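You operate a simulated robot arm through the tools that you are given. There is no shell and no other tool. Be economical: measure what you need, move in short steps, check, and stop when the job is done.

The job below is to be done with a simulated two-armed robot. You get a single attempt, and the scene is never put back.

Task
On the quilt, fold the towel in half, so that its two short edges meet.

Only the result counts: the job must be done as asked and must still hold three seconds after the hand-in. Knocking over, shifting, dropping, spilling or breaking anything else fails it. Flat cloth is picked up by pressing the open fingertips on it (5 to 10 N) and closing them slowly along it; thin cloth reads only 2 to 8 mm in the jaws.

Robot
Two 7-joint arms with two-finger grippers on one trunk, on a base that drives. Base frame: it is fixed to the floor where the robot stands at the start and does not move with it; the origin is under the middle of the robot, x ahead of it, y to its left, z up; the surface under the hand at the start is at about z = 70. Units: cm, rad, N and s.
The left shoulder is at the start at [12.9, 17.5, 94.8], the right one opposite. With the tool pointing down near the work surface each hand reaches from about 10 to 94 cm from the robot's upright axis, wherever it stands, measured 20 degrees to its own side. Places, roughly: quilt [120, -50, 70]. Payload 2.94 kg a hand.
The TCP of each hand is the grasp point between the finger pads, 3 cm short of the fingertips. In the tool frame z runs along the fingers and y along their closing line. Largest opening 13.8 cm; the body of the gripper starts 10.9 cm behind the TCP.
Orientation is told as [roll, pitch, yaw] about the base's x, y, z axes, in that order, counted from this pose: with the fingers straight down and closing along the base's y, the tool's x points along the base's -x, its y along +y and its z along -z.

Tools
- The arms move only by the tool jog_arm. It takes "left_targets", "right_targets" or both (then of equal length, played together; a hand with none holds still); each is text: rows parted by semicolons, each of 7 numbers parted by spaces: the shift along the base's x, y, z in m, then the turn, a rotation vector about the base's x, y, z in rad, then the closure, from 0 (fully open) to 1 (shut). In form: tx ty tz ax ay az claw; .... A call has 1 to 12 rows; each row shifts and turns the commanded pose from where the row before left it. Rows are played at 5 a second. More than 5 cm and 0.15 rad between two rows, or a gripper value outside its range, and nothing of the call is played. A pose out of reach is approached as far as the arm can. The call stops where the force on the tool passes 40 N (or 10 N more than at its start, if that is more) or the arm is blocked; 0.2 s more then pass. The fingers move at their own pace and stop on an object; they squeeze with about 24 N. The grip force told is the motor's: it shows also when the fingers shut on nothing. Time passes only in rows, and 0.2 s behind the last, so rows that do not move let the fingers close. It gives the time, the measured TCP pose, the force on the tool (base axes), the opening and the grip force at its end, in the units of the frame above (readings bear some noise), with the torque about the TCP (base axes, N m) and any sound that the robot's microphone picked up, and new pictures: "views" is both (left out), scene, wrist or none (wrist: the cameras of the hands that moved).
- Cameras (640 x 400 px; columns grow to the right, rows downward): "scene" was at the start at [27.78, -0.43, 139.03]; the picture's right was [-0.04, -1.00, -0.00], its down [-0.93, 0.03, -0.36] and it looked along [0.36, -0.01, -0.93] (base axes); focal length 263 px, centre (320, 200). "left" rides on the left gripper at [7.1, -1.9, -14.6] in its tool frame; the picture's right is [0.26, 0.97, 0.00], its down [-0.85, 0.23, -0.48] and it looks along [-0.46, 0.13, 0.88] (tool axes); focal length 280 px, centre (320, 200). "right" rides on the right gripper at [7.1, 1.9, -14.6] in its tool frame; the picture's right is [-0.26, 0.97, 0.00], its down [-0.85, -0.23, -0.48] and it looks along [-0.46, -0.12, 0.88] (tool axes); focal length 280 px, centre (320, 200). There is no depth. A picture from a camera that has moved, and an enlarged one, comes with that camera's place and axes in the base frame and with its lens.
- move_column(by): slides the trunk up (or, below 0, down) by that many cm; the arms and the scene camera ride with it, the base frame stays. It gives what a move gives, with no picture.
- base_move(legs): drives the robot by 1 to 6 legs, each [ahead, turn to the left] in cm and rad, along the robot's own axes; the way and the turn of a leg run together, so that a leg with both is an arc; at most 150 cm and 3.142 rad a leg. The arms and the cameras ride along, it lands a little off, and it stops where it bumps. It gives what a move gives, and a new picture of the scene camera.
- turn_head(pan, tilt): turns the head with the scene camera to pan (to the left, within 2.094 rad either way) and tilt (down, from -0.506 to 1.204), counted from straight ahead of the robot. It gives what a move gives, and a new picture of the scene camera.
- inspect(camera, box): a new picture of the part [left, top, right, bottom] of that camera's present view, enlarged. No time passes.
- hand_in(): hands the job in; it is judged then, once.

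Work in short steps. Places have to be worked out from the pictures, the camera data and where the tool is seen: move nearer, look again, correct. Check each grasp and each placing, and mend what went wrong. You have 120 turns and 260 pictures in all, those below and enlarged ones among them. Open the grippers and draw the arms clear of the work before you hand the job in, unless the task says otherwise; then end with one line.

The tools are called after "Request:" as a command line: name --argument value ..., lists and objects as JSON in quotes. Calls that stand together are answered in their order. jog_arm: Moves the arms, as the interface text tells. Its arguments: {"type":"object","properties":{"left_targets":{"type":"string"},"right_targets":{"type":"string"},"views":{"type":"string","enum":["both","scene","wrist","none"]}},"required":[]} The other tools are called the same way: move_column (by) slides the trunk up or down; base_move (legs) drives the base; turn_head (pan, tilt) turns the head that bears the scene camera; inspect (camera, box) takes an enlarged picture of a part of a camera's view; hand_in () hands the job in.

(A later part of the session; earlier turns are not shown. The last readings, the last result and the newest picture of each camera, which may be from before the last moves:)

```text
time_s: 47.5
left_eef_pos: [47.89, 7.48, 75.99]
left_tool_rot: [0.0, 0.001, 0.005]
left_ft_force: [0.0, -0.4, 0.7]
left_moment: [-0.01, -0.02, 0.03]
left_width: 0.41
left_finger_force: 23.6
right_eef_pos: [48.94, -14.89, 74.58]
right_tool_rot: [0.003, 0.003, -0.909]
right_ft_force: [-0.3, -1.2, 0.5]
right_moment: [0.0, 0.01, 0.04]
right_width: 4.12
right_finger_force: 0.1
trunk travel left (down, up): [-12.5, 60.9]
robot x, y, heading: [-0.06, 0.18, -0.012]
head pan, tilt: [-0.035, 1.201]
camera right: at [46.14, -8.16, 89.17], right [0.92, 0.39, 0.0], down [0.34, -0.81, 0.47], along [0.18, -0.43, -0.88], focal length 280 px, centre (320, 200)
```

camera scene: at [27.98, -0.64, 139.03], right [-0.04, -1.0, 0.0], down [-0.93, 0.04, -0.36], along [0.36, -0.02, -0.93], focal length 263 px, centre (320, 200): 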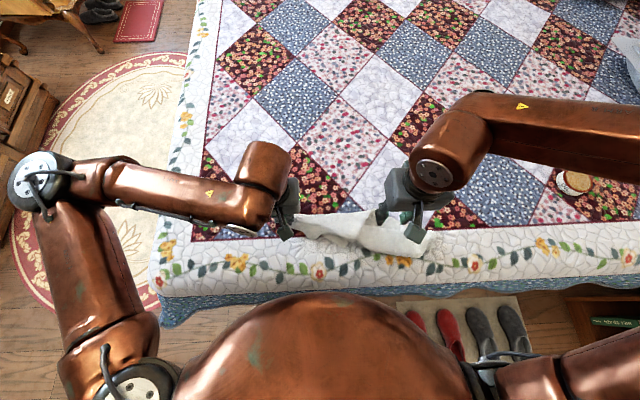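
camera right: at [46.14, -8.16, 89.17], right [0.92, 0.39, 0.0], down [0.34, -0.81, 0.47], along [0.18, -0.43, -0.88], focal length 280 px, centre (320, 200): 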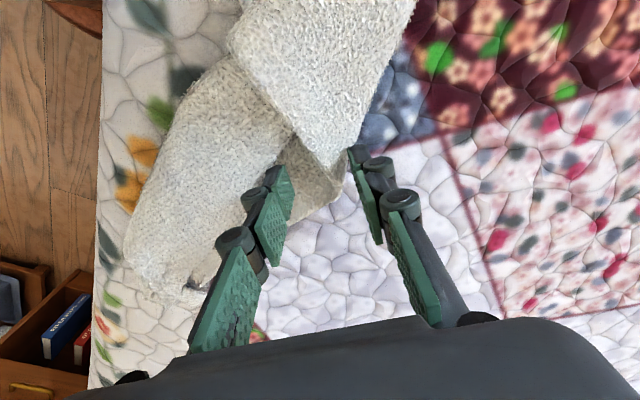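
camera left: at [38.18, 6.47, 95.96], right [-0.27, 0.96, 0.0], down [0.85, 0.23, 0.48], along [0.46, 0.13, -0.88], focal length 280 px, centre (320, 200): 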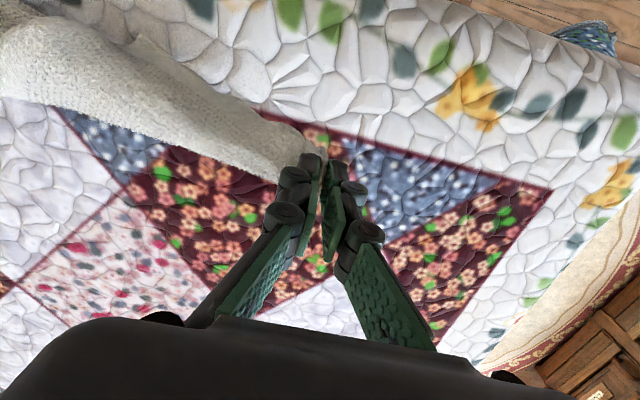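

The sharp corner B is at about (49.9, −13.8), just at my reach limit. I'll raise the right hand and turn the base right by 0.08 rad to gain reach.

Request:
jog_arm --right_targets "0 0 0.02 0 0 0 0.7; 0 0 0.02 0 0 0 0.7; 0 0 0.02 0 0 0 0.7" --views "none"

Request:
base_move --legs '[[0, -0.08]]'

Request:
jog_arm --left_targets "0 0.015 0 0 0 0.04 1; 0 0.015 0 0 0 0.04 1; 0 0.008 0 0 0 0 1; 0 0 0 0 0 0 1"

```text
time_s: 48.3
left_eef_pos: [47.83, 7.53, 76.02]
left_tool_rot: [-0.001, 0.0, 0.006]
left_ft_force: [-0.1, -0.4, 0.0]
left_moment: [-0.01, -0.01, 0.01]
left_width: 0.45
left_finger_force: 24.5
right_eef_pos: [49.13, -14.86, 80.63]
right_tool_rot: [0.001, 0.004, -0.908]
right_ft_force: [-0.4, 0.2, 0.0]
right_moment: [0.0, 0.02, -0.02]
right_width: 4.17
right_finger_force: 0.1
trunk travel left (down, up): [-12.5, 60.9]
robot x, y, heading: [0.35, 0.12, -0.009]
head pan, tilt: [-0.035, 1.201]
```

```text
time_s: 49.2
left_eef_pos: [48.28, 3.62, 76.06]
left_tool_rot: [0.0, 0.0, -0.074]
left_ft_force: [0.8, -0.8, 0.6]
left_moment: [0.06, -0.01, 0.08]
left_width: 0.42
left_finger_force: 23.6
right_eef_pos: [47.67, -18.93, 80.59]
right_tool_rot: [0.002, 0.003, -0.984]
right_ft_force: [0.8, 0.2, -0.1]
right_moment: [0.04, 0.01, 0.0]
right_width: 4.14
right_finger_force: 0.0
trunk travel left (down, up): [-12.5, 60.9]
robot x, y, heading: [0.42, -0.22, -0.09]
head pan, tilt: [-0.035, 1.201]
camera scene: at [27.86, -2.93, 139.03], right [-0.12, -0.99, 0.0], down [-0.93, 0.12, -0.36], along [0.36, -0.04, -0.93], focal length 263 px, centre (320, 200)
```

scene: 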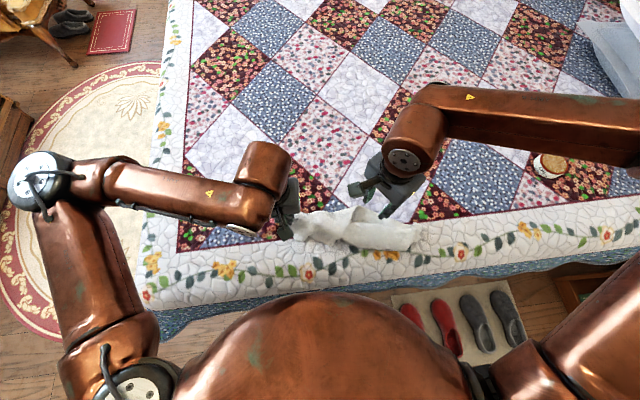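

```text
time_s: 50.2
left_eef_pos: [48.27, 7.42, 76.09]
left_tool_rot: [0.002, 0.003, 0.007]
left_ft_force: [-0.5, 0.0, 0.3]
left_moment: [-0.02, 0.02, -0.02]
left_width: 0.41
left_finger_force: 23.5
right_eef_pos: [47.9, -18.77, 80.66]
right_tool_rot: [0.002, 0.004, -0.987]
right_ft_force: [0.8, 1.5, -0.5]
right_moment: [-0.04, -0.02, 0.0]
right_width: 4.14
right_finger_force: 0.1
trunk travel left (down, up): [-12.5, 60.9]
robot x, y, heading: [0.17, -0.04, -0.084]
head pan, tilt: [-0.035, 1.201]
camera scene: at [27.86, -2.81, 139.04], right [-0.12, -0.99, 0.0], down [-0.93, 0.11, -0.36], along [0.36, -0.04, -0.93], focal length 263 px, centre (320, 200)
camera left: at [41.27, 5.53, 90.57], right [-0.27, 0.96, 0.0], down [0.85, 0.24, 0.47], along [0.46, 0.13, -0.88], focal length 280 px, centre (320, 200)
```

scene: 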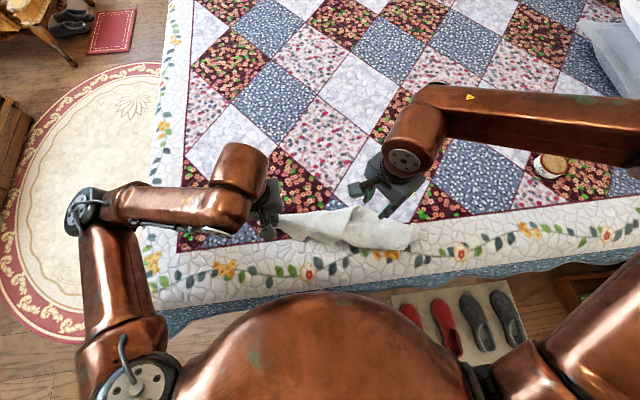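
left: 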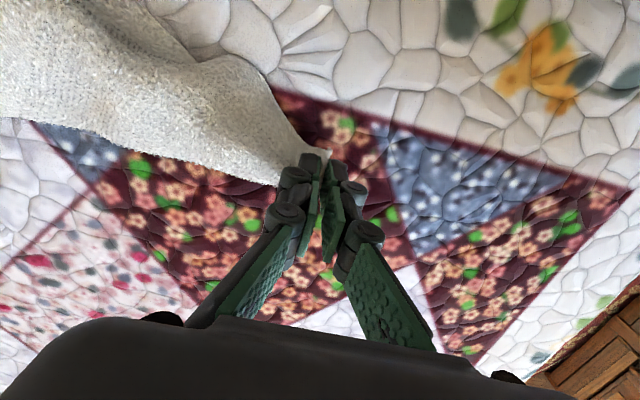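

Now I'll move the right hand back over the corner.

Request:
jog_arm --right_targets "0.007 0.02 0 0 0 0.05 0.7; 0.007 0.02 0 0 0 0.03 0.7; 0 0.018 -0.01 0 0 0 0.7; 0 0 -0.02 0 0 0 0.7; 0 0 -0.02 0 0 0 0.7; 0 0 0 0 0 0 0.7" --views "wrist"

```text
time_s: 51.6
left_eef_pos: [48.19, 7.46, 76.09]
left_tool_rot: [0.0, 0.004, 0.007]
left_ft_force: [-1.0, -0.3, 0.0]
left_moment: [0.0, 0.0, -0.04]
left_width: 0.42
left_finger_force: 24.6
right_eef_pos: [50.12, -18.8, 77.28]
right_tool_rot: [0.001, 0.003, -0.906]
right_ft_force: [0.1, 0.3, -0.1]
right_moment: [0.02, 0.03, 0.04]
right_width: 4.16
right_finger_force: 0.1
right hand out of reach, approached as far as the arm can: row 1, 2, 3, 5
trunk travel left (down, up): [-12.5, 60.9]
robot x, y, heading: [0.48, 0.35, -0.091]
head pan, tilt: [-0.035, 1.201]
camera right: at [47.28, -11.95, 91.91], right [0.92, 0.39, 0.0], down [0.34, -0.81, 0.47], along [0.18, -0.43, -0.88], focal length 280 px, centre (320, 200)
```

right: 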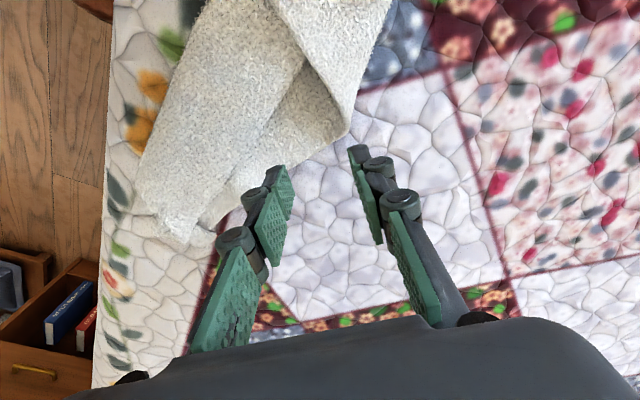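

I turned the wrong way, since the limit turns with the robot. I'll turn left by 0.18 rad, pre-compensating the left hand so the towel isn't pulled.

Request:
jog_arm --left_targets "0 -0.02 0.005 0 0 0 1; 0 -0.025 0 0 0 -0.05 1; 0 -0.015 0 0 0 -0.05 1; 0 0 0 0 0 0 1" --right_targets "0 0 0.02 0 0 0 0.7; 0 0 0.02 0 0 0 0.7; 0 0 0 0 0 0 0.7; 0 0 0 0 0 0 0.7" --views "none"

Request:
base_move --legs '[[0, 0.18]]'

```text
time_s: 52.6
left_eef_pos: [48.3, 1.51, 76.63]
left_tool_rot: [0.0, 0.001, -0.094]
left_ft_force: [0.0, 1.3, 1.4]
left_moment: [-0.04, -0.01, 0.09]
left_width: 0.41
left_finger_force: 23.8
right_eef_pos: [50.35, -18.77, 81.37]
right_tool_rot: [0.002, 0.004, -0.906]
right_ft_force: [-0.2, 0.0, -0.1]
right_moment: [0.0, -0.02, 0.01]
right_width: 4.15
right_finger_force: 0.0
trunk travel left (down, up): [-12.5, 60.9]
robot x, y, heading: [0.34, 0.03, -0.091]
head pan, tilt: [-0.035, 1.201]
```

```text
time_s: 53.7
left_eef_pos: [47.1, 10.13, 76.46]
left_tool_rot: [-0.002, 0.0, 0.088]
left_ft_force: [0.4, -0.3, -1.1]
left_moment: [-0.04, -0.02, -0.07]
left_width: 0.41
left_finger_force: 23.9
right_eef_pos: [52.93, -9.4, 81.31]
right_tool_rot: [0.001, 0.004, -0.728]
right_ft_force: [0.2, 0.0, 0.6]
right_moment: [-0.04, 0.02, -0.03]
right_width: 4.14
right_finger_force: 0.1
trunk travel left (down, up): [-12.5, 60.9]
robot x, y, heading: [0.26, -0.12, 0.086]
head pan, tilt: [-0.035, 1.201]
camera scene: at [27.89, 2.28, 139.03], right [0.06, -1.0, 0.0], down [-0.93, -0.05, -0.36], along [0.36, 0.02, -0.93], focal length 263 px, centre (320, 200)
```

scene: 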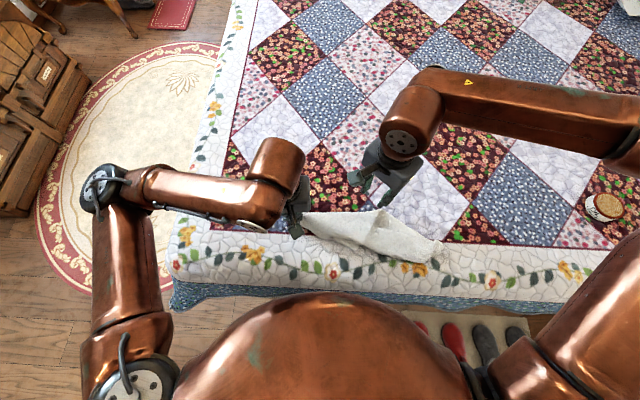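

The right hand now has margin. I'll move it over B.

Request:
jog_arm --right_targets "-0.015 -0.015 0 0 0 -0.08 0.7; -0.015 -0.015 0 0 0 -0.08 0.7; -0.005 -0.01 -0.02 0 0 0 0.7; 0 0 -0.015 0 0 0 0.7; 0 0 0 0 0 0 0.7" --views "wrist"

```text
time_s: 54.9
left_eef_pos: [47.25, 10.17, 76.49]
left_tool_rot: [0.0, -0.001, 0.088]
left_ft_force: [-0.2, -0.3, 0.0]
left_moment: [-0.02, 0.0, -0.08]
left_width: 0.4
left_finger_force: 23.4
right_eef_pos: [49.29, -13.4, 77.72]
right_tool_rot: [0.002, 0.002, -0.888]
right_ft_force: [-0.3, -0.2, -0.4]
right_moment: [0.0, 0.03, -0.02]
right_width: 4.11
right_finger_force: 0.0
trunk travel left (down, up): [-12.5, 60.9]
robot x, y, heading: [0.22, 0.23, 0.092]
head pan, tilt: [-0.035, 1.201]
camera right: at [46.22, -6.73, 92.41], right [0.91, 0.41, 0.0], down [0.36, -0.81, 0.47], along [0.19, -0.43, -0.88], focal length 280 px, centre (320, 200)
```

right: 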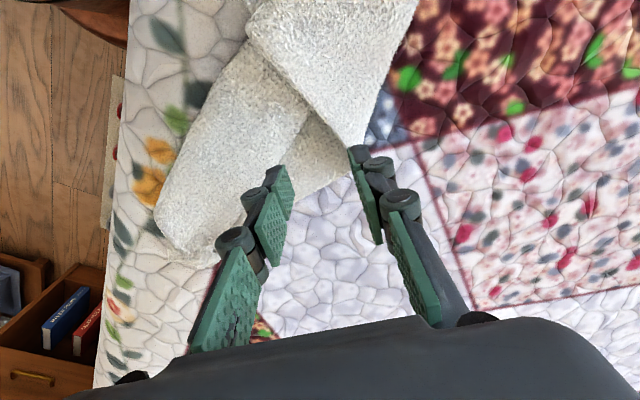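

The tip is visible, and the flap lies to its +y side. I'll shift (+0.3, +2.8) cm, narrow the fingers and lower.

Request:
jog_arm --right_targets "0.003 0.014 0 0 0 0 0.78; 0 0.014 0 0 0 0 0.81; 0 0 -0.015 0 0 0 0.81; 0 0 -0.008 0 0 0 0.81; 0 0 0 0 0 0 0.81" --views "wrist"

```text
time_s: 56.1
left_eef_pos: [47.24, 10.1, 76.57]
left_tool_rot: [0.0, -0.001, 0.087]
left_ft_force: [0.3, 0.0, 0.6]
left_moment: [0.01, 0.03, -0.08]
left_width: 0.42
left_finger_force: 24.2
right_eef_pos: [49.7, -10.56, 75.55]
right_tool_rot: [0.001, 0.004, -0.885]
right_ft_force: [0.6, 0.3, -0.6]
right_moment: [0.0, 0.02, 0.0]
right_width: 2.63
right_finger_force: 0.0
trunk travel left (down, up): [-12.5, 60.9]
robot x, y, heading: [0.25, -0.25, 0.089]
head pan, tilt: [-0.035, 1.201]
camera right: at [46.71, -3.91, 90.21], right [0.91, 0.41, 0.0], down [0.36, -0.81, 0.47], along [0.19, -0.43, -0.88], focal length 280 px, centre (320, 200)
```

right: 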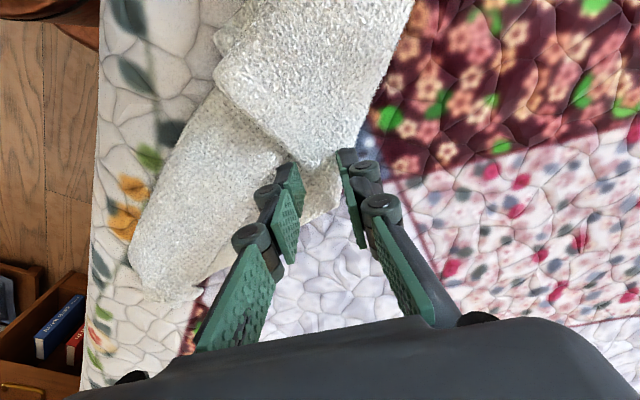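

The tip is nearly centered. I'll go 1 cm further in and press down.

Request:
jog_arm --right_targets "0.002 0.011 0 0 0 0 0.81; 0 0 -0.008 0 0 0 0.81; 0 0 -0.004 0 0 0 0.81; 0 0 -0.003 0 0 0 0.81; 0 0 0 0 0 0 0.81" --views "wrist"

```text
time_s: 57.3
left_eef_pos: [47.14, 10.17, 76.53]
left_tool_rot: [0.0, 0.0, 0.088]
left_ft_force: [1.1, -1.0, -0.7]
left_moment: [0.01, 0.0, -0.07]
left_width: 0.4
left_finger_force: 24.0
right_eef_pos: [49.92, -9.43, 73.98]
right_tool_rot: [0.003, 0.003, -0.888]
right_ft_force: [-0.3, 0.7, 0.9]
right_moment: [0.0, 0.02, -0.02]
right_width: 2.61
right_finger_force: 0.1
trunk travel left (down, up): [-12.5, 60.9]
robot x, y, heading: [0.51, -0.05, 0.091]
head pan, tilt: [-0.035, 1.201]
camera right: at [46.83, -2.76, 88.76], right [0.91, 0.41, 0.0], down [0.36, -0.81, 0.47], along [0.19, -0.43, -0.88], focal length 280 px, centre (320, 200)
```

right: 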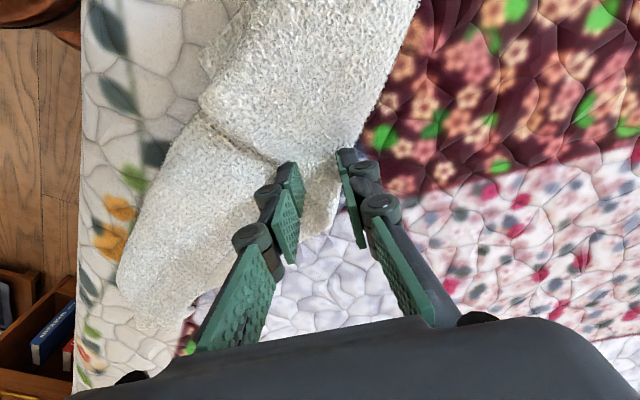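

It's barely touching. I'll press a few mm more and close slowly.

Request:
jog_arm --right_targets "0 0 -0.003 0 0 0 0.81; 0 0 -0.002 0 0 0 0.81; 0 0 0 0 0 0 0.84; 0 0 0 0 0 0 0.87; 0 0 0 0 0 0 0.9; 0 0 0 0 0 0 0.93; 0 0 0 0 0 0 0.96; 0 0 0 0 0 0 1; 0 0 0 0 0 0 1; 0 0 0 0 0 0 1" --views "wrist"

```text
time_s: 59.5
left_eef_pos: [47.14, 10.25, 76.46]
left_tool_rot: [-0.001, 0.001, 0.088]
left_ft_force: [0.3, -0.6, 0.2]
left_moment: [0.01, -0.02, -0.09]
left_width: 0.37
left_finger_force: 23.9
right_eef_pos: [49.87, -9.53, 73.57]
right_tool_rot: [0.002, 0.004, -0.885]
right_ft_force: [-0.7, -0.3, 2.9]
right_moment: [0.03, 0.04, -0.03]
right_width: 0.38
right_finger_force: 24.2
trunk travel left (down, up): [-12.5, 60.9]
robot x, y, heading: [-0.05, -0.16, 0.092]
head pan, tilt: [-0.035, 1.201]
camera right: at [46.78, -2.84, 88.29], right [0.91, 0.41, 0.0], down [0.36, -0.81, 0.47], along [0.19, -0.43, -0.88], focal length 280 px, centre (320, 200)
```

right: 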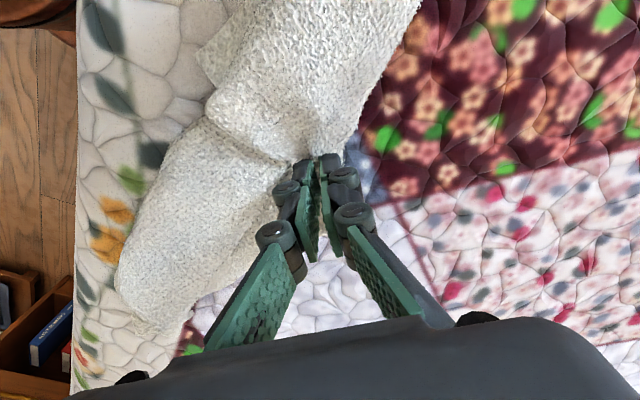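

The right hand has it at 3.8 mm. I'll lift both hands together and check that this is the short edge.

Request:
jog_arm --left_targets "0 0 0.01 0 0 0 1; 0 0 0.02 0 0 0 1; 0 0 0.025 0 0 0 1; 0 0 0.03 0 0 0 1; 0 0 0.03 0 0 0 1; 0 0 0.03 0 0 0 1; 0 0 0.03 0 0 0 1; 0 0 0.03 0 0 0 1; 0 0 0.03 0 0 0 1; 0 0 0.02 0 0 0 1; 0 0 0.01 0 0 0 1; 0 0 0 0 0 0 1" --right_targets "0 0 0.02 0 0 0 1; 0 0 0.03 0 0 0 1; 0 0 0.025 0 0 0 1; 0 0 0.03 0 0 0 1; 0 0 0.03 0 0 0 1; 0 -0.003 0.03 0 0 0 1; 0 -0.003 0.03 0 0 0 1; 0 -0.003 0.03 0 0 0 1; 0 0 0.03 0 0 0 1; 0 0 0.02 0 0 0 1; 0 0 0.01 0 0 0 1; 0 0 0 0 0 0 1"

```text
time_s: 62.1
left_eef_pos: [47.13, 10.29, 103.08]
left_tool_rot: [-0.001, 0.0, 0.088]
left_ft_force: [0.9, -0.5, -0.5]
left_moment: [0.0, 0.02, -0.07]
left_width: 0.42
left_finger_force: 24.4
right_eef_pos: [49.9, -10.44, 102.13]
right_tool_rot: [0.001, 0.005, -0.884]
right_ft_force: [-0.2, 1.2, -1.3]
right_moment: [0.03, -0.01, -0.05]
right_width: 0.36
right_finger_force: 23.7
trunk travel left (down, up): [-12.5, 60.9]
robot x, y, heading: [0.28, -0.25, 0.093]
head pan, tilt: [-0.035, 1.201]
camera scene: at [27.91, 2.17, 139.02], right [0.06, -1.0, 0.0], down [-0.93, -0.05, -0.36], along [0.36, 0.02, -0.93], focal length 263 px, centre (320, 200)
camera right: at [46.87, -3.76, 116.66], right [0.91, 0.41, 0.0], down [0.36, -0.8, 0.47], along [0.19, -0.43, -0.88], focal length 280 px, centre (320, 200)
camera left: at [40.24, 7.74, 117.52], right [-0.34, 0.94, 0.0], down [0.83, 0.3, 0.48], along [0.45, 0.16, -0.88], focal length 280 px, centre (320, 200)
```

scene: 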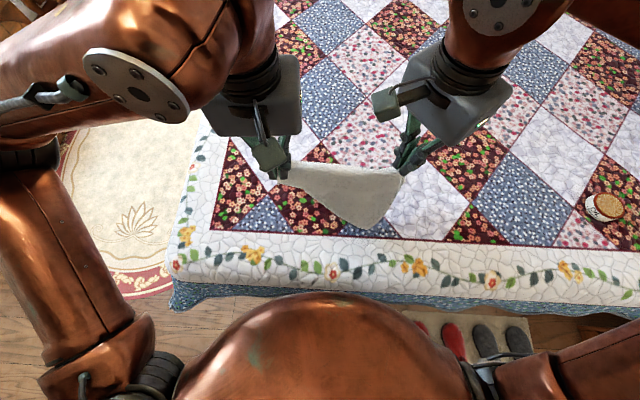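
right: 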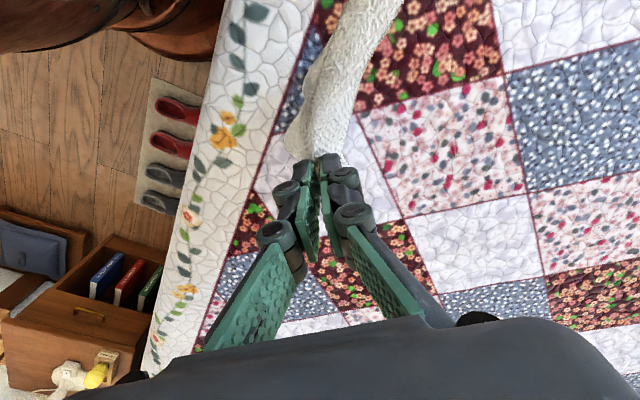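
left: 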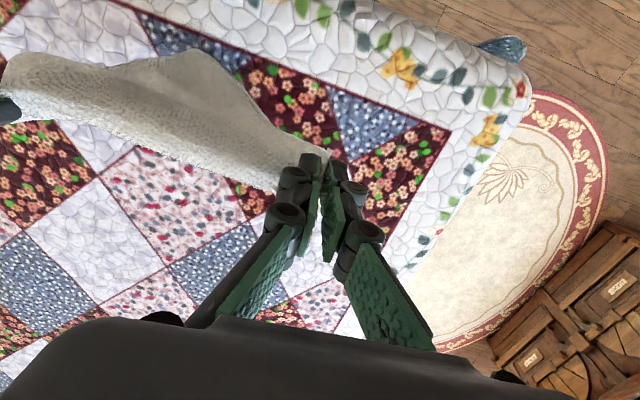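

Request:
inspect --camera "scene" --box '[260, 130, 440, 250]'

Request:
inspect --camera "left" --box '[0, 20, 340, 220]'

```text
3.33 times, centred on (350, 190) of scene
camera zoom: at [27.91, 2.17, 139.02], right [0.06, -1.0, 0.0], down [-0.93, -0.05, -0.36], along [0.36, 0.02, -0.93], focal length 875 px, centre (220, 233)
```

zoom: 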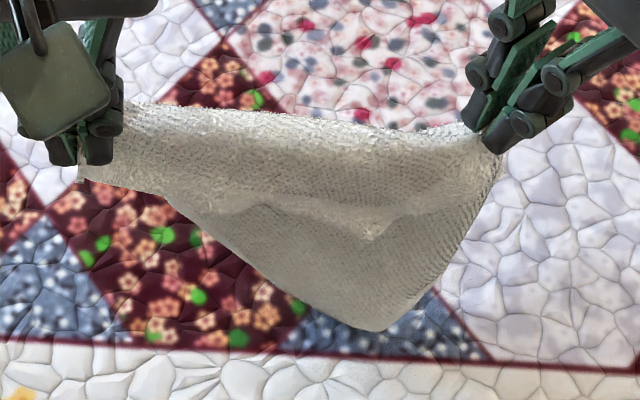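

```text
1.88 times, centred on (170, 120) of left
camera zoom: at [40.24, 7.74, 117.52], right [-0.34, 0.94, 0.0], down [0.83, 0.3, 0.48], along [0.45, 0.16, -0.88], focal length 528 px, centre (602, 351)
```

zoom: 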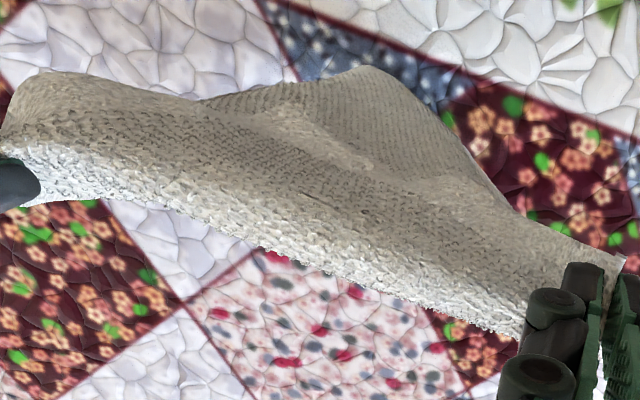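

A–B is the short edge, with the towel body hanging toward the robot. I'll raise further, level the hands and stretch the edge slightly.

Request:
jog_arm --left_targets "0 0 0.01 0 0 0 1; 0 0.002 0.02 0 0 -0.03 1; 0 0.002 0.025 0 0 -0.03 1; 0 0.002 0.025 0 0 -0.03 1; 0 0 0.015 0 0 0 1; 0 0 0 0 0 0 1; 0 0 0 0 0 0 1" --right_targets "-0.005 0 0.01 0 0 0 1; -0.005 -0.003 0.025 0 0 0 1; -0.005 -0.003 0.025 0 0 0 1; -0.005 -0.003 0.025 0 0 0 1; 0 0 0.02 0 0 0 1; 0 0 0 0 0 0 1; 0 0 0 0 0 0 1"

```text
time_s: 63.7
left_eef_pos: [47.19, 10.65, 112.48]
left_tool_rot: [0.001, 0.0, -0.003]
left_ft_force: [-0.9, -2.5, 0.4]
left_moment: [-0.07, 0.03, -0.04]
left_width: 0.42
left_finger_force: 24.0
right_eef_pos: [47.69, -12.02, 112.47]
right_tool_rot: [0.003, 0.004, -0.887]
right_ft_force: [0.3, 2.4, -0.1]
right_moment: [0.1, -0.05, 0.01]
right_width: 0.36
right_finger_force: 23.8
right hand out of reach, approached as far as the arm can: row 5
trunk travel left (down, up): [-12.5, 60.9]
robot x, y, heading: [0.26, 0.23, 0.095]
head pan, tilt: [-0.035, 1.201]
camera scene: at [27.9, 2.14, 139.02], right [0.06, -1.0, 0.0], down [-0.93, -0.05, -0.36], along [0.36, 0.02, -0.93], focal length 263 px, centre (320, 200)
camera right: at [44.71, -5.24, 127.08], right [0.91, 0.41, 0.0], down [0.36, -0.81, 0.47], along [0.19, -0.43, -0.88], focal length 280 px, centre (320, 200)
camera left: at [40.03, 8.78, 126.95], right [-0.26, 0.97, 0.0], down [0.85, 0.23, 0.48], along [0.46, 0.12, -0.88], focal length 280 px, centre (320, 200)
```

scene: 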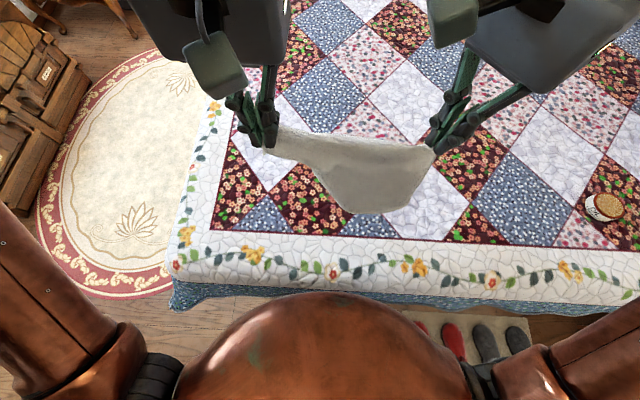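
right: 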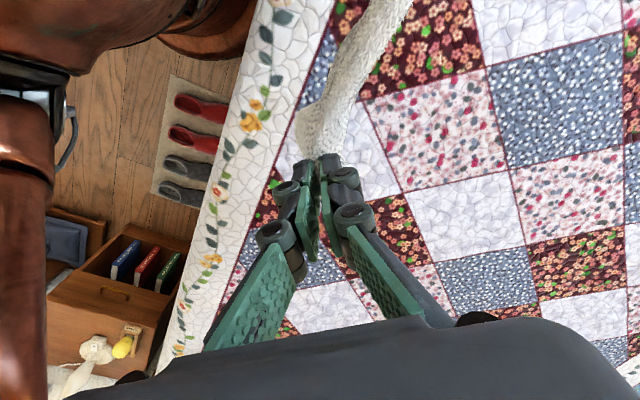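
left: 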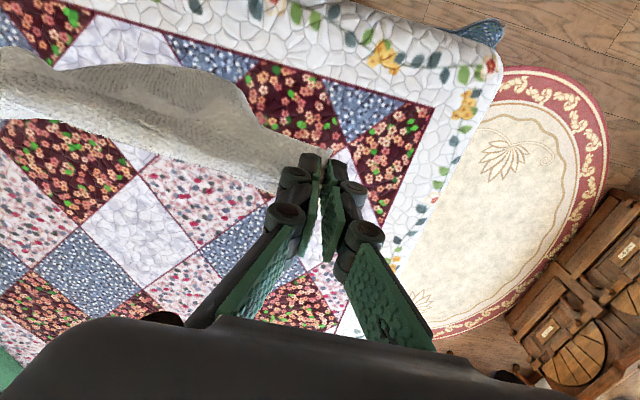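

The edge is straight at 2.4 N tension, but the bottom looks bunched on the bed. I'll raise the trunk 10 cm so it hangs free.

Request:
move_column --by 10

Request:
inspect --camera "scene" --box '[220, 80, 480, 260]'

Request:
inspect --camera "left" --box '[0, 0, 360, 220]'

```text
time_s: 65.0
left_eef_pos: [47.22, 10.59, 122.5]
left_tool_rot: [-0.003, 0.002, -0.006]
left_ft_force: [-6.2, -17.1, 3.9]
left_moment: [-0.55, 0.18, -0.29]
left_width: 0.5
left_finger_force: 23.9
right_eef_pos: [41.68, -12.43, 126.41]
right_tool_rot: [0.103, -0.058, -0.891]
right_ft_force: [6.6, 17.3, -4.0]
right_moment: [0.27, -0.1, -0.25]
right_width: 0.45
right_finger_force: 24.3
trunk travel left (down, up): [-22.5, 50.9]
robot x, y, heading: [0.05, 0.11, 0.091]
head pan, tilt: [-0.035, 1.201]
```

```text
2.22 times, centred on (350, 170) of scene
camera zoom: at [18.96, 1.33, 150.03], right [0.06, -1.0, 0.0], down [-0.93, -0.05, -0.36], along [0.36, 0.02, -0.93], focal length 584 px, centre (253, 267)
```

zoom: 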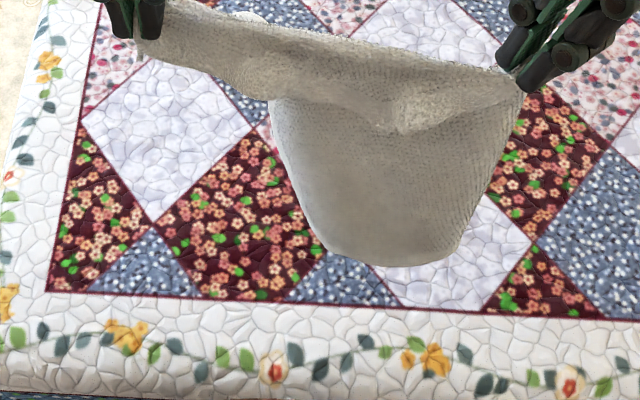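

```text
1.78 times, centred on (180, 110) of left
camera zoom: at [40.18, 8.84, 136.99], right [-0.26, 0.97, 0.0], down [0.85, 0.23, 0.47], along [0.46, 0.12, -0.88], focal length 498 px, centre (569, 360)
```

zoom: 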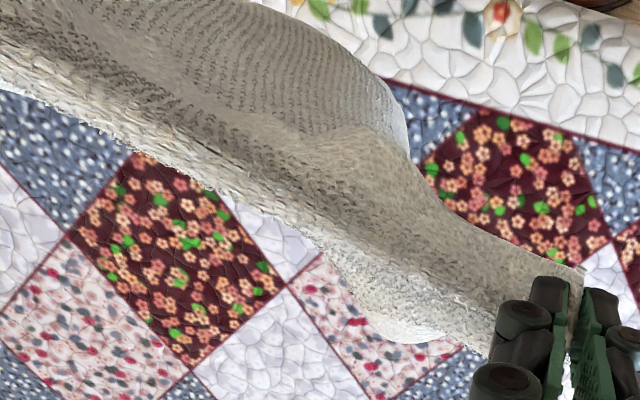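

The trunk slides back as it rises and the right hand ran out of reach. I'll lower it again by 6 cm so the hands level out.

Request:
move_column --by -6

Request:
jog_arm --left_targets "0 0 0 0 0 0 1; 0 0 0 0 0 0 1" --right_targets "0 0 0 0 0 0 1; 0 0 0 0 0 0 1"

```text
time_s: 66.0
left_eef_pos: [47.18, 10.73, 116.55]
left_tool_rot: [-0.002, -0.002, -0.003]
left_ft_force: [-6.9, -16.8, 4.5]
left_moment: [-0.53, 0.12, -0.34]
left_width: 0.52
left_finger_force: 24.3
right_eef_pos: [41.33, -12.53, 120.54]
right_tool_rot: [0.103, -0.06, -0.89]
right_ft_force: [6.2, 16.1, -4.4]
right_moment: [0.31, -0.21, -0.25]
right_width: 0.46
right_finger_force: 24.1
trunk travel left (down, up): [-16.5, 56.9]
robot x, y, heading: [0.77, 0.14, 0.091]
head pan, tilt: [-0.035, 1.201]
```

```text
time_s: 66.6
left_eef_pos: [47.21, 10.76, 116.45]
left_tool_rot: [-0.002, -0.001, -0.006]
left_ft_force: [-6.5, -16.5, 3.1]
left_moment: [-0.55, 0.17, -0.31]
left_width: 0.49
left_finger_force: 24.0
right_eef_pos: [41.45, -12.51, 120.42]
right_tool_rot: [0.103, -0.06, -0.888]
right_ft_force: [6.4, 15.3, -4.4]
right_moment: [0.34, -0.14, -0.24]
right_width: 0.45
right_finger_force: 23.8
trunk travel left (down, up): [-16.5, 56.9]
robot x, y, heading: [0.39, 0.08, 0.091]
head pan, tilt: [-0.035, 1.201]
camera scene: at [24.04, 1.81, 143.55], right [0.06, -1.0, 0.0], down [-0.93, -0.05, -0.36], along [0.36, 0.02, -0.93], focal length 263 px, centre (320, 200)
camera right: at [36.72, -5.99, 134.78], right [0.91, 0.4, 0.12], down [0.3, -0.81, 0.5], along [0.3, -0.42, -0.86], focal length 280 px, centre (320, 200)
camera left: at [40.07, 8.87, 131.07], right [-0.26, 0.97, 0.0], down [0.85, 0.23, 0.48], along [0.46, 0.12, -0.88], focal length 280 px, centre (320, 200)
```

scene: 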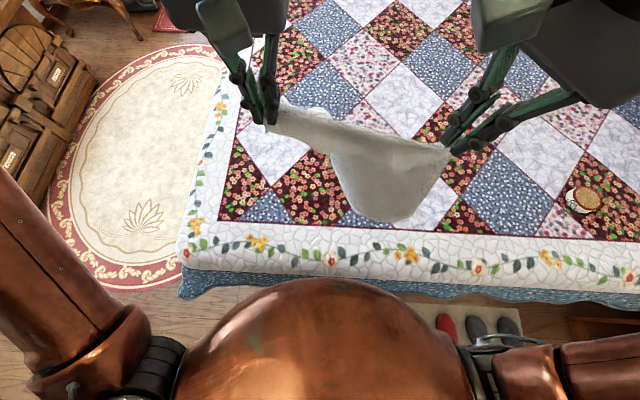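
right: 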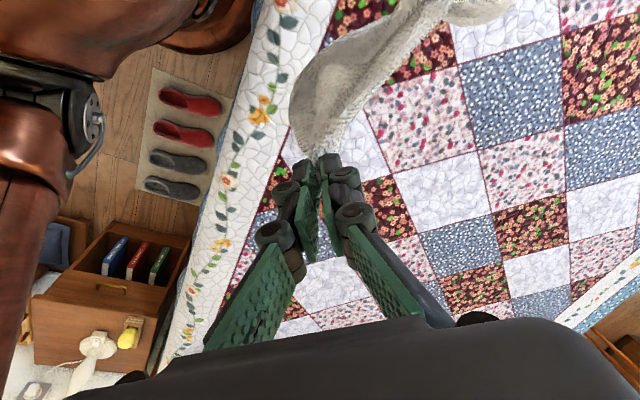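
left: 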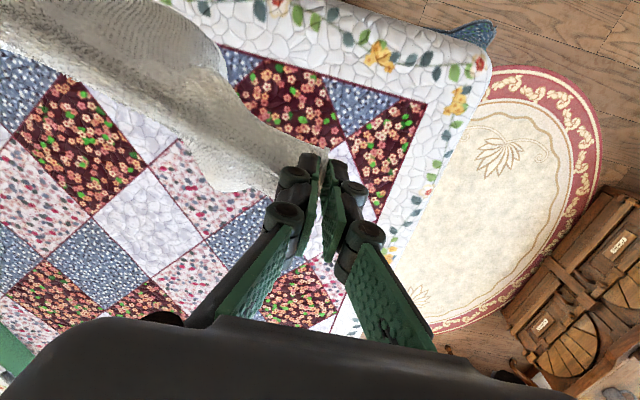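

The right hand needs re-levelling. I'll bring it forward and down to match the left.

Request:
jog_arm --right_targets "0.015 0.002 -0.01 -0.05 0.03 0 1; 0.015 0.002 -0.01 -0.05 0.03 0 1; 0.015 0.002 -0.01 0 0 0 1; 0.013 0 -0.01 0 0 0 1; 0 0 0 0 0 0 1; 0 0 0 0 0 0 1"

Request:
inspect --camera "scene" --box '[220, 80, 480, 260]'

Request:
inspect --camera "left" --box '[0, 0, 360, 220]'

```text
time_s: 68.0
left_eef_pos: [47.21, 10.76, 116.53]
left_tool_rot: [-0.001, -0.001, -0.004]
left_ft_force: [-2.8, -12.8, -0.6]
left_moment: [-0.42, 0.07, -0.23]
left_width: 0.46
left_finger_force: 23.9
right_eef_pos: [46.64, -13.51, 115.42]
right_tool_rot: [-0.003, -0.098, -0.88]
right_ft_force: [2.0, 12.9, 0.2]
right_moment: [0.35, -0.05, -0.11]
right_width: 0.38
right_finger_force: 23.7
right hand out of reach, approached as far as the arm can: row 1, 2
trunk travel left (down, up): [-16.5, 56.9]
robot x, y, heading: [0.34, -0.01, 0.093]
head pan, tilt: [-0.035, 1.201]
camera scene: at [24.05, 1.8, 143.55], right [0.06, -1.0, 0.0], down [-0.93, -0.05, -0.36], along [0.36, 0.02, -0.93], focal length 263 px, centre (320, 200)
camera right: at [42.74, -5.65, 129.29], right [0.91, 0.41, 0.02], down [0.33, -0.76, 0.56], along [0.25, -0.5, -0.83], focal length 280 px, centre (320, 200)
```

scene: 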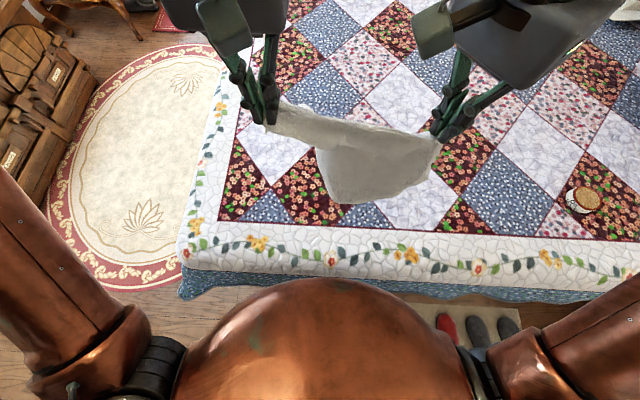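
right: 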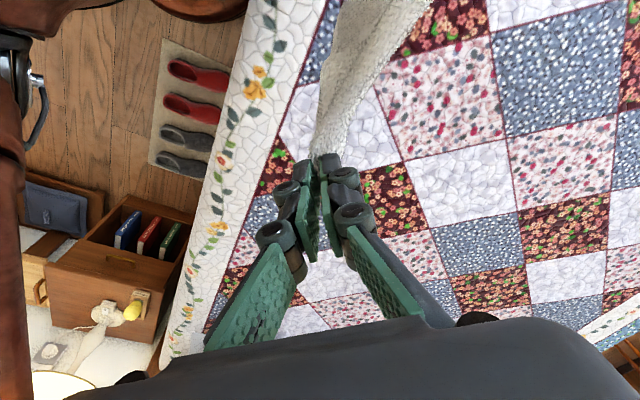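

```text
2.22 times, centred on (350, 170) of scene
camera zoom: at [24.05, 1.8, 143.55], right [0.06, -1.0, 0.0], down [-0.93, -0.05, -0.36], along [0.36, 0.02, -0.93], focal length 584 px, centre (253, 267)
```

zoom: 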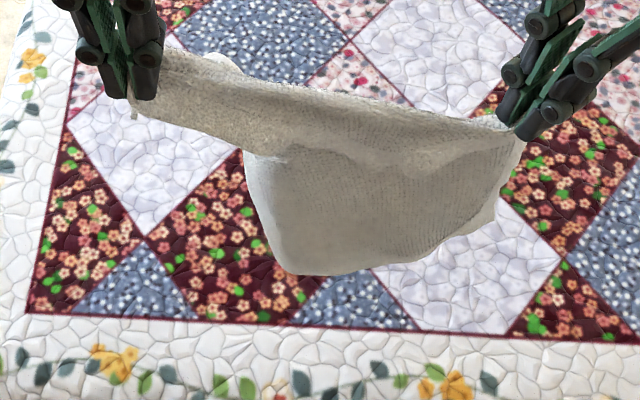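

```text
1.78 times, centred on (180, 110) of left
camera zoom: at [40.1, 8.87, 131.05], right [-0.26, 0.97, 0.0], down [0.85, 0.23, 0.48], along [0.46, 0.12, -0.88], focal length 498 px, centre (569, 360)
```

zoom: 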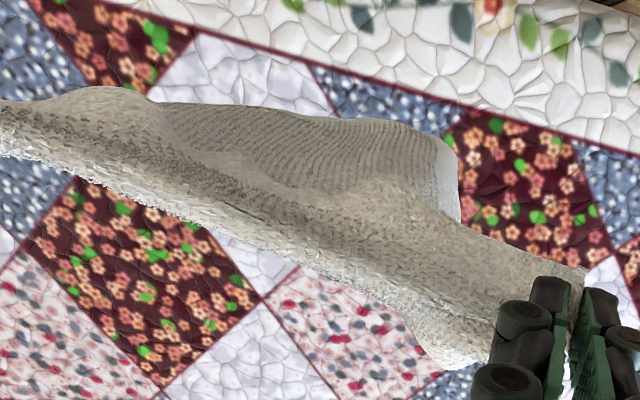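

It hangs well. I'll ease the tension and lower until the bottom edge just touches.

Request:
jog_arm --left_targets "0 -0.003 0 0 0 0 1; -0.005 -0.003 -0.01 0 0 0 1; -0.005 0 -0.02 0 0 0 1; -0.005 0 -0.02 0 0 0 1; 0 0 -0.02 0 0 0 1; 0 0 -0.01 0 0 0 1; 0 0 0 0 0 0 1; 0 0 0 0 0 0 1; 0 0 0 0 0 0 1" --right_targets "0 0.002 0 0 0.05 0 1; -0.005 0.002 -0.01 0 0.05 0 1; -0.005 0 -0.015 0 0 0 1; 0 0 -0.015 0 0 0 1; 0 0 -0.02 0 0 0 1; 0 0 -0.01 0 0 0 1; 0 0 0 0 0 0 1; 0 0 0 0 0 0 1; 0 0 0 0 0 0 1"

Request:
inspect --camera "scene" --box '[220, 80, 480, 260]'

```text
time_s: 70.0
left_eef_pos: [45.67, 10.08, 108.69]
left_tool_rot: [-0.003, 0.001, -0.004]
left_ft_force: [-1.0, -8.3, -0.3]
left_moment: [-0.22, 0.04, -0.17]
left_width: 0.46
left_finger_force: 24.1
right_eef_pos: [45.35, -13.74, 108.14]
right_tool_rot: [-0.083, -0.036, -0.875]
right_ft_force: [1.2, 8.6, -0.6]
right_moment: [0.26, -0.05, -0.13]
right_width: 0.35
right_finger_force: 24.0
right hand out of reach, approached as far as the arm can: row 1
trunk travel left (down, up): [-16.5, 56.9]
robot x, y, heading: [0.46, -0.2, 0.095]
head pan, tilt: [-0.035, 1.201]
camera scene: at [24.04, 1.81, 143.55], right [0.06, -1.0, 0.0], down [-0.93, -0.05, -0.36], along [0.36, 0.02, -0.93], focal length 263 px, centre (320, 200)
camera right: at [42.9, -5.76, 122.4], right [0.91, 0.41, -0.07], down [0.39, -0.76, 0.52], along [0.16, -0.5, -0.85], focal length 280 px, centre (320, 200)
camera left: at [38.62, 8.25, 123.1], right [-0.26, 0.97, 0.0], down [0.85, 0.23, 0.48], along [0.46, 0.12, -0.88], focal length 280 px, centre (320, 200)
```

scene: 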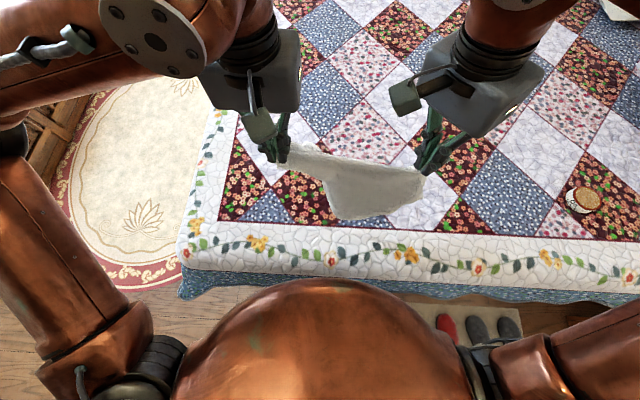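
right: 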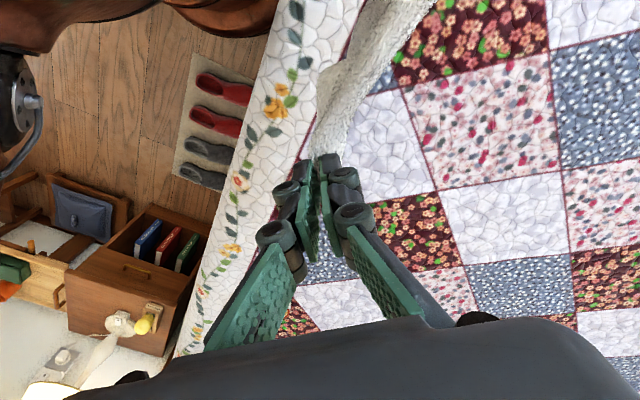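
left: 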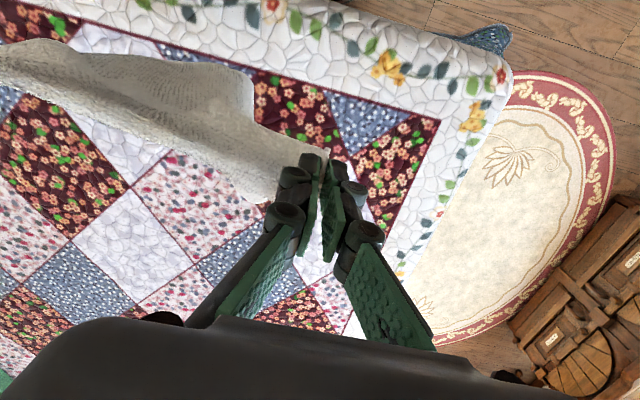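

```text
2.22 times, centred on (350, 170) of scene
camera zoom: at [24.04, 1.81, 143.55], right [0.06, -1.0, 0.0], down [-0.93, -0.05, -0.36], along [0.36, 0.02, -0.93], focal length 584 px, centre (253, 267)
```

zoom: 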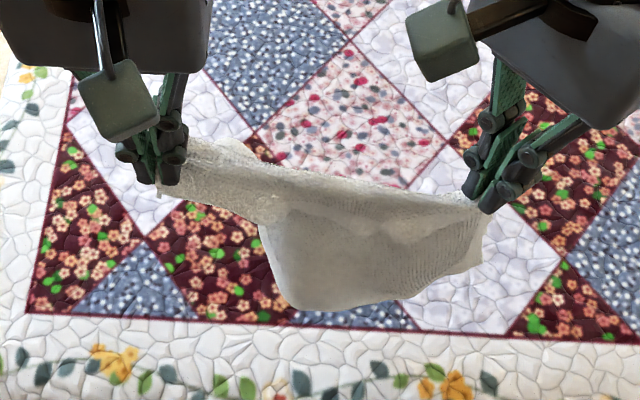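

Now I'll lay it slowly, forward and down, so the bottom half rests on the quilt.

Request:
jog_arm --left_targets "0.005 0 -0.01 0 0 0 1; 0.01 0 -0.015 0 0 0 1; 0.015 0 -0.02 0 0 0 1; 0.018 0 -0.02 0 0 0 1; 0.018 0 -0.02 0 0 0 1; 0.018 0 -0.02 0 0 0 1; 0.018 0 -0.02 0 0 0 1; 0.018 0 -0.018 0 0 0 1; 0.015 0 -0.012 0 0 0 1; 0.01 0 -0.008 0 0 0 1; 0.005 0 -0.004 0 0 0 1; 0 0 0 0 0 0 1" --right_targets "0.005 0 -0.01 0.02 0.01 0 1; 0.01 0 -0.015 0.02 0.01 0 1; 0.015 0 -0.02 0.02 0.01 0 1; 0.018 0 -0.02 0.02 0 0 1; 0.018 0 -0.02 0 0 0 1; 0.018 0 -0.02 0 0 0 1; 0.018 0 -0.02 0 0 0 1; 0.018 0 -0.018 0 0 0 1; 0.015 0 -0.012 0 0 0 1; 0.01 0 -0.008 0 0 0 1; 0.005 0 -0.004 0 0 0 1; 0 0 0 0 0 0 1"

Request:
inspect --camera "scene" --box '[220, 80, 480, 260]'

```text
time_s: 72.6
left_eef_pos: [60.54, 10.18, 91.92]
left_tool_rot: [-0.001, 0.0, -0.006]
left_ft_force: [-3.6, -17.1, 1.3]
left_moment: [-0.57, 0.06, -0.31]
left_width: 0.52
left_finger_force: 24.0
right_eef_pos: [59.44, -14.37, 92.67]
right_tool_rot: [-0.054, 0.045, -0.878]
right_ft_force: [3.4, 17.0, -1.7]
right_moment: [0.36, -0.14, -0.24]
right_width: 0.39
right_finger_force: 24.3
right hand out of reach, approached as far as the arm can: row 9, 10, 11
trunk travel left (down, up): [-16.5, 56.9]
robot x, y, heading: [-0.13, 0.21, 0.093]
head pan, tilt: [-0.035, 1.201]
camera scene: at [24.01, 1.81, 143.56], right [0.06, -1.0, 0.0], down [-0.93, -0.05, -0.36], along [0.36, 0.02, -0.93], focal length 263 px, centre (320, 200)
camera right: at [57.33, -7.7, 107.57], right [0.91, 0.42, -0.06], down [0.4, -0.8, 0.45], along [0.14, -0.43, -0.89], focal length 280 px, centre (320, 200)
camera left: at [53.5, 8.35, 106.37], right [-0.26, 0.97, 0.0], down [0.85, 0.23, 0.48], along [0.46, 0.12, -0.88], focal length 280 px, centre (320, 200)
```

scene: 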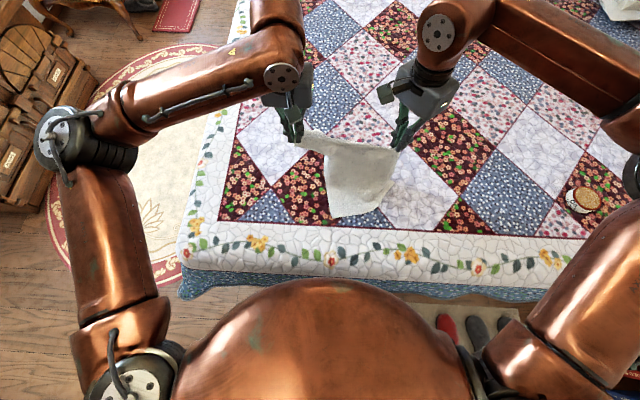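
right: 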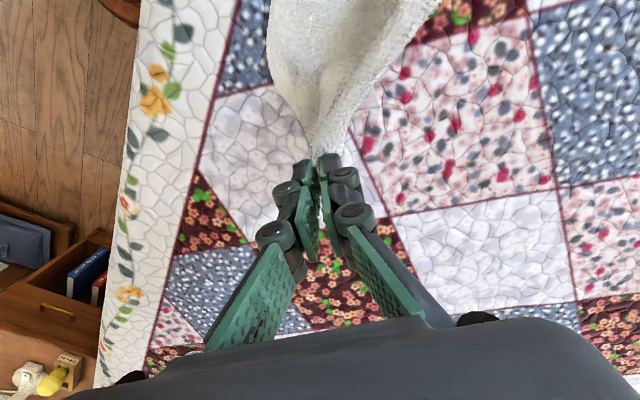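
left: 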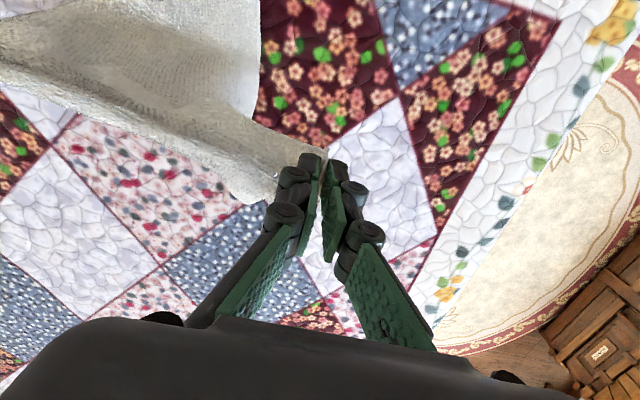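

```text
2.22 times, centred on (350, 170) of scene
camera zoom: at [24.01, 1.81, 143.56], right [0.06, -1.0, 0.0], down [-0.93, -0.05, -0.36], along [0.36, 0.02, -0.93], focal length 584 px, centre (253, 267)
```

zoom: 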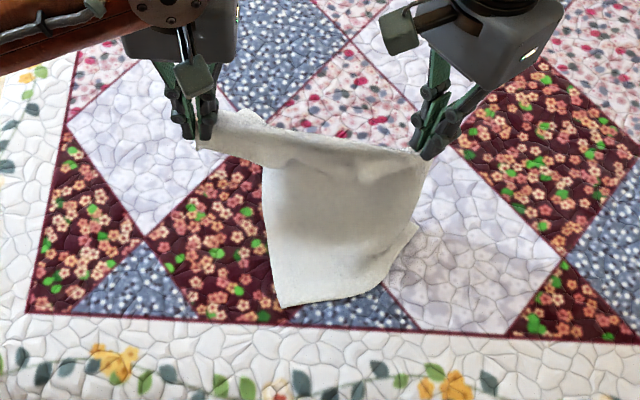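

The robot stays stable with slow moves. The bottom edge is on the quilt, but the left side is folded under, so I'll lay the rest down a bit further forward and release to sort out the corners flat.

Request:
jog_arm --left_targets "0.005 -0.003 -0.01 0 0 0 1; 0.008 -0.003 -0.015 0 0 0 1; 0.01 0 -0.02 0 0 0 1; 0.01 0 -0.02 0 0 0 1; 0.008 0 -0.02 0 0 0 1; 0.005 0 -0.02 0 0 0 1; 0.003 0 -0.02 0 0 0 1; 0 0 -0.015 0 0 0 1; 0 0 -0.01 0 0 0 1; 0 0 0 0 0 0 1" --right_targets "0.005 0.003 -0.01 0 0 0 1; 0.008 0.002 -0.015 0 0 0 1; 0.01 0 -0.02 0 0 0 1; 0.01 0 -0.02 0 0 0 1; 0.008 0 -0.02 0 0 0 1; 0.005 0 -0.02 0 0 0 1; 0.003 0 -0.02 0 0 0 1; 0 0 -0.015 0 0 0 1; 0 0 -0.015 0 0 0 1; 0 0 0 0 0 0 1"

Request:
inspect --camera "scene" --box '[220, 80, 480, 260]'

```text
time_s: 74.8
left_eef_pos: [65.63, 9.73, 76.77]
left_tool_rot: [0.004, 0.0, -0.001]
left_ft_force: [-0.1, -0.9, -0.5]
left_moment: [0.03, -0.04, 0.02]
left_width: 0.45
left_finger_force: 24.3
right_eef_pos: [62.08, -17.87, 81.15]
right_tool_rot: [-0.058, 0.043, -0.878]
right_ft_force: [0.7, -0.2, 0.4]
right_moment: [-0.02, 0.02, -0.01]
right_width: 0.0
right_finger_force: 24.6
right hand out of reach, approached as far as the arm can: row 1, 2, 3, 4, 5, 6, 8, 9
trunk travel left (down, up): [-16.5, 56.9]
robot x, y, heading: [0.25, 0.43, 0.094]
head pan, tilt: [-0.035, 1.201]
camera scene: at [24.04, 1.8, 143.56], right [0.06, -1.0, 0.0], down [-0.93, -0.05, -0.36], along [0.36, 0.02, -0.93], focal length 263 px, centre (320, 200)
camera right: at [60.14, -11.11, 95.97], right [0.91, 0.42, -0.07], down [0.4, -0.8, 0.45], along [0.13, -0.44, -0.89], focal length 280 px, centre (320, 200)
camera left: at [58.54, 7.82, 91.27], right [-0.26, 0.96, 0.0], down [0.85, 0.23, 0.48], along [0.46, 0.13, -0.88], focal length 280 px, centre (320, 200)
```

scene: 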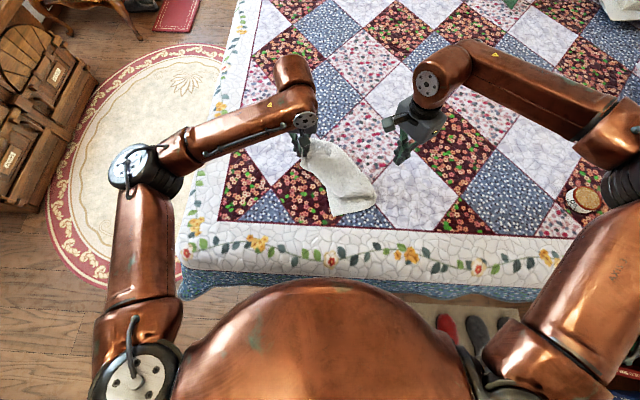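
right: 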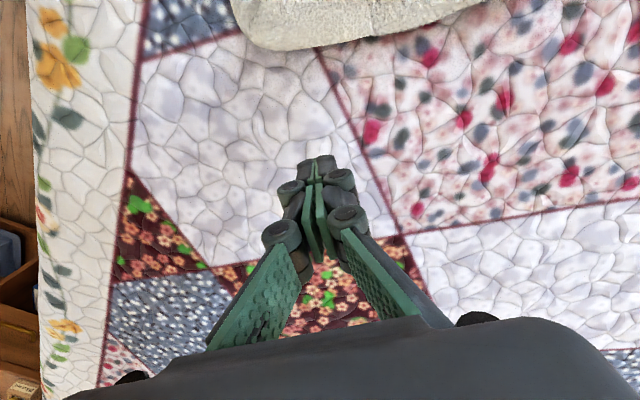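
left: 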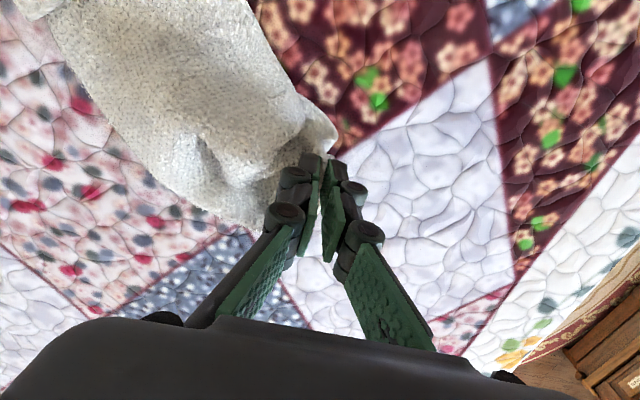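

```text
2.22 times, centred on (350, 170) of scene
camera zoom: at [24.04, 1.8, 143.56], right [0.06, -1.0, 0.0], down [-0.93, -0.05, -0.36], along [0.36, 0.02, -0.93], focal length 584 px, centre (253, 267)
```

zoom: 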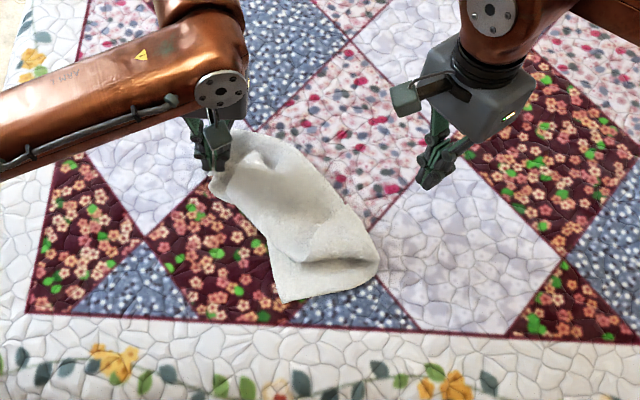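

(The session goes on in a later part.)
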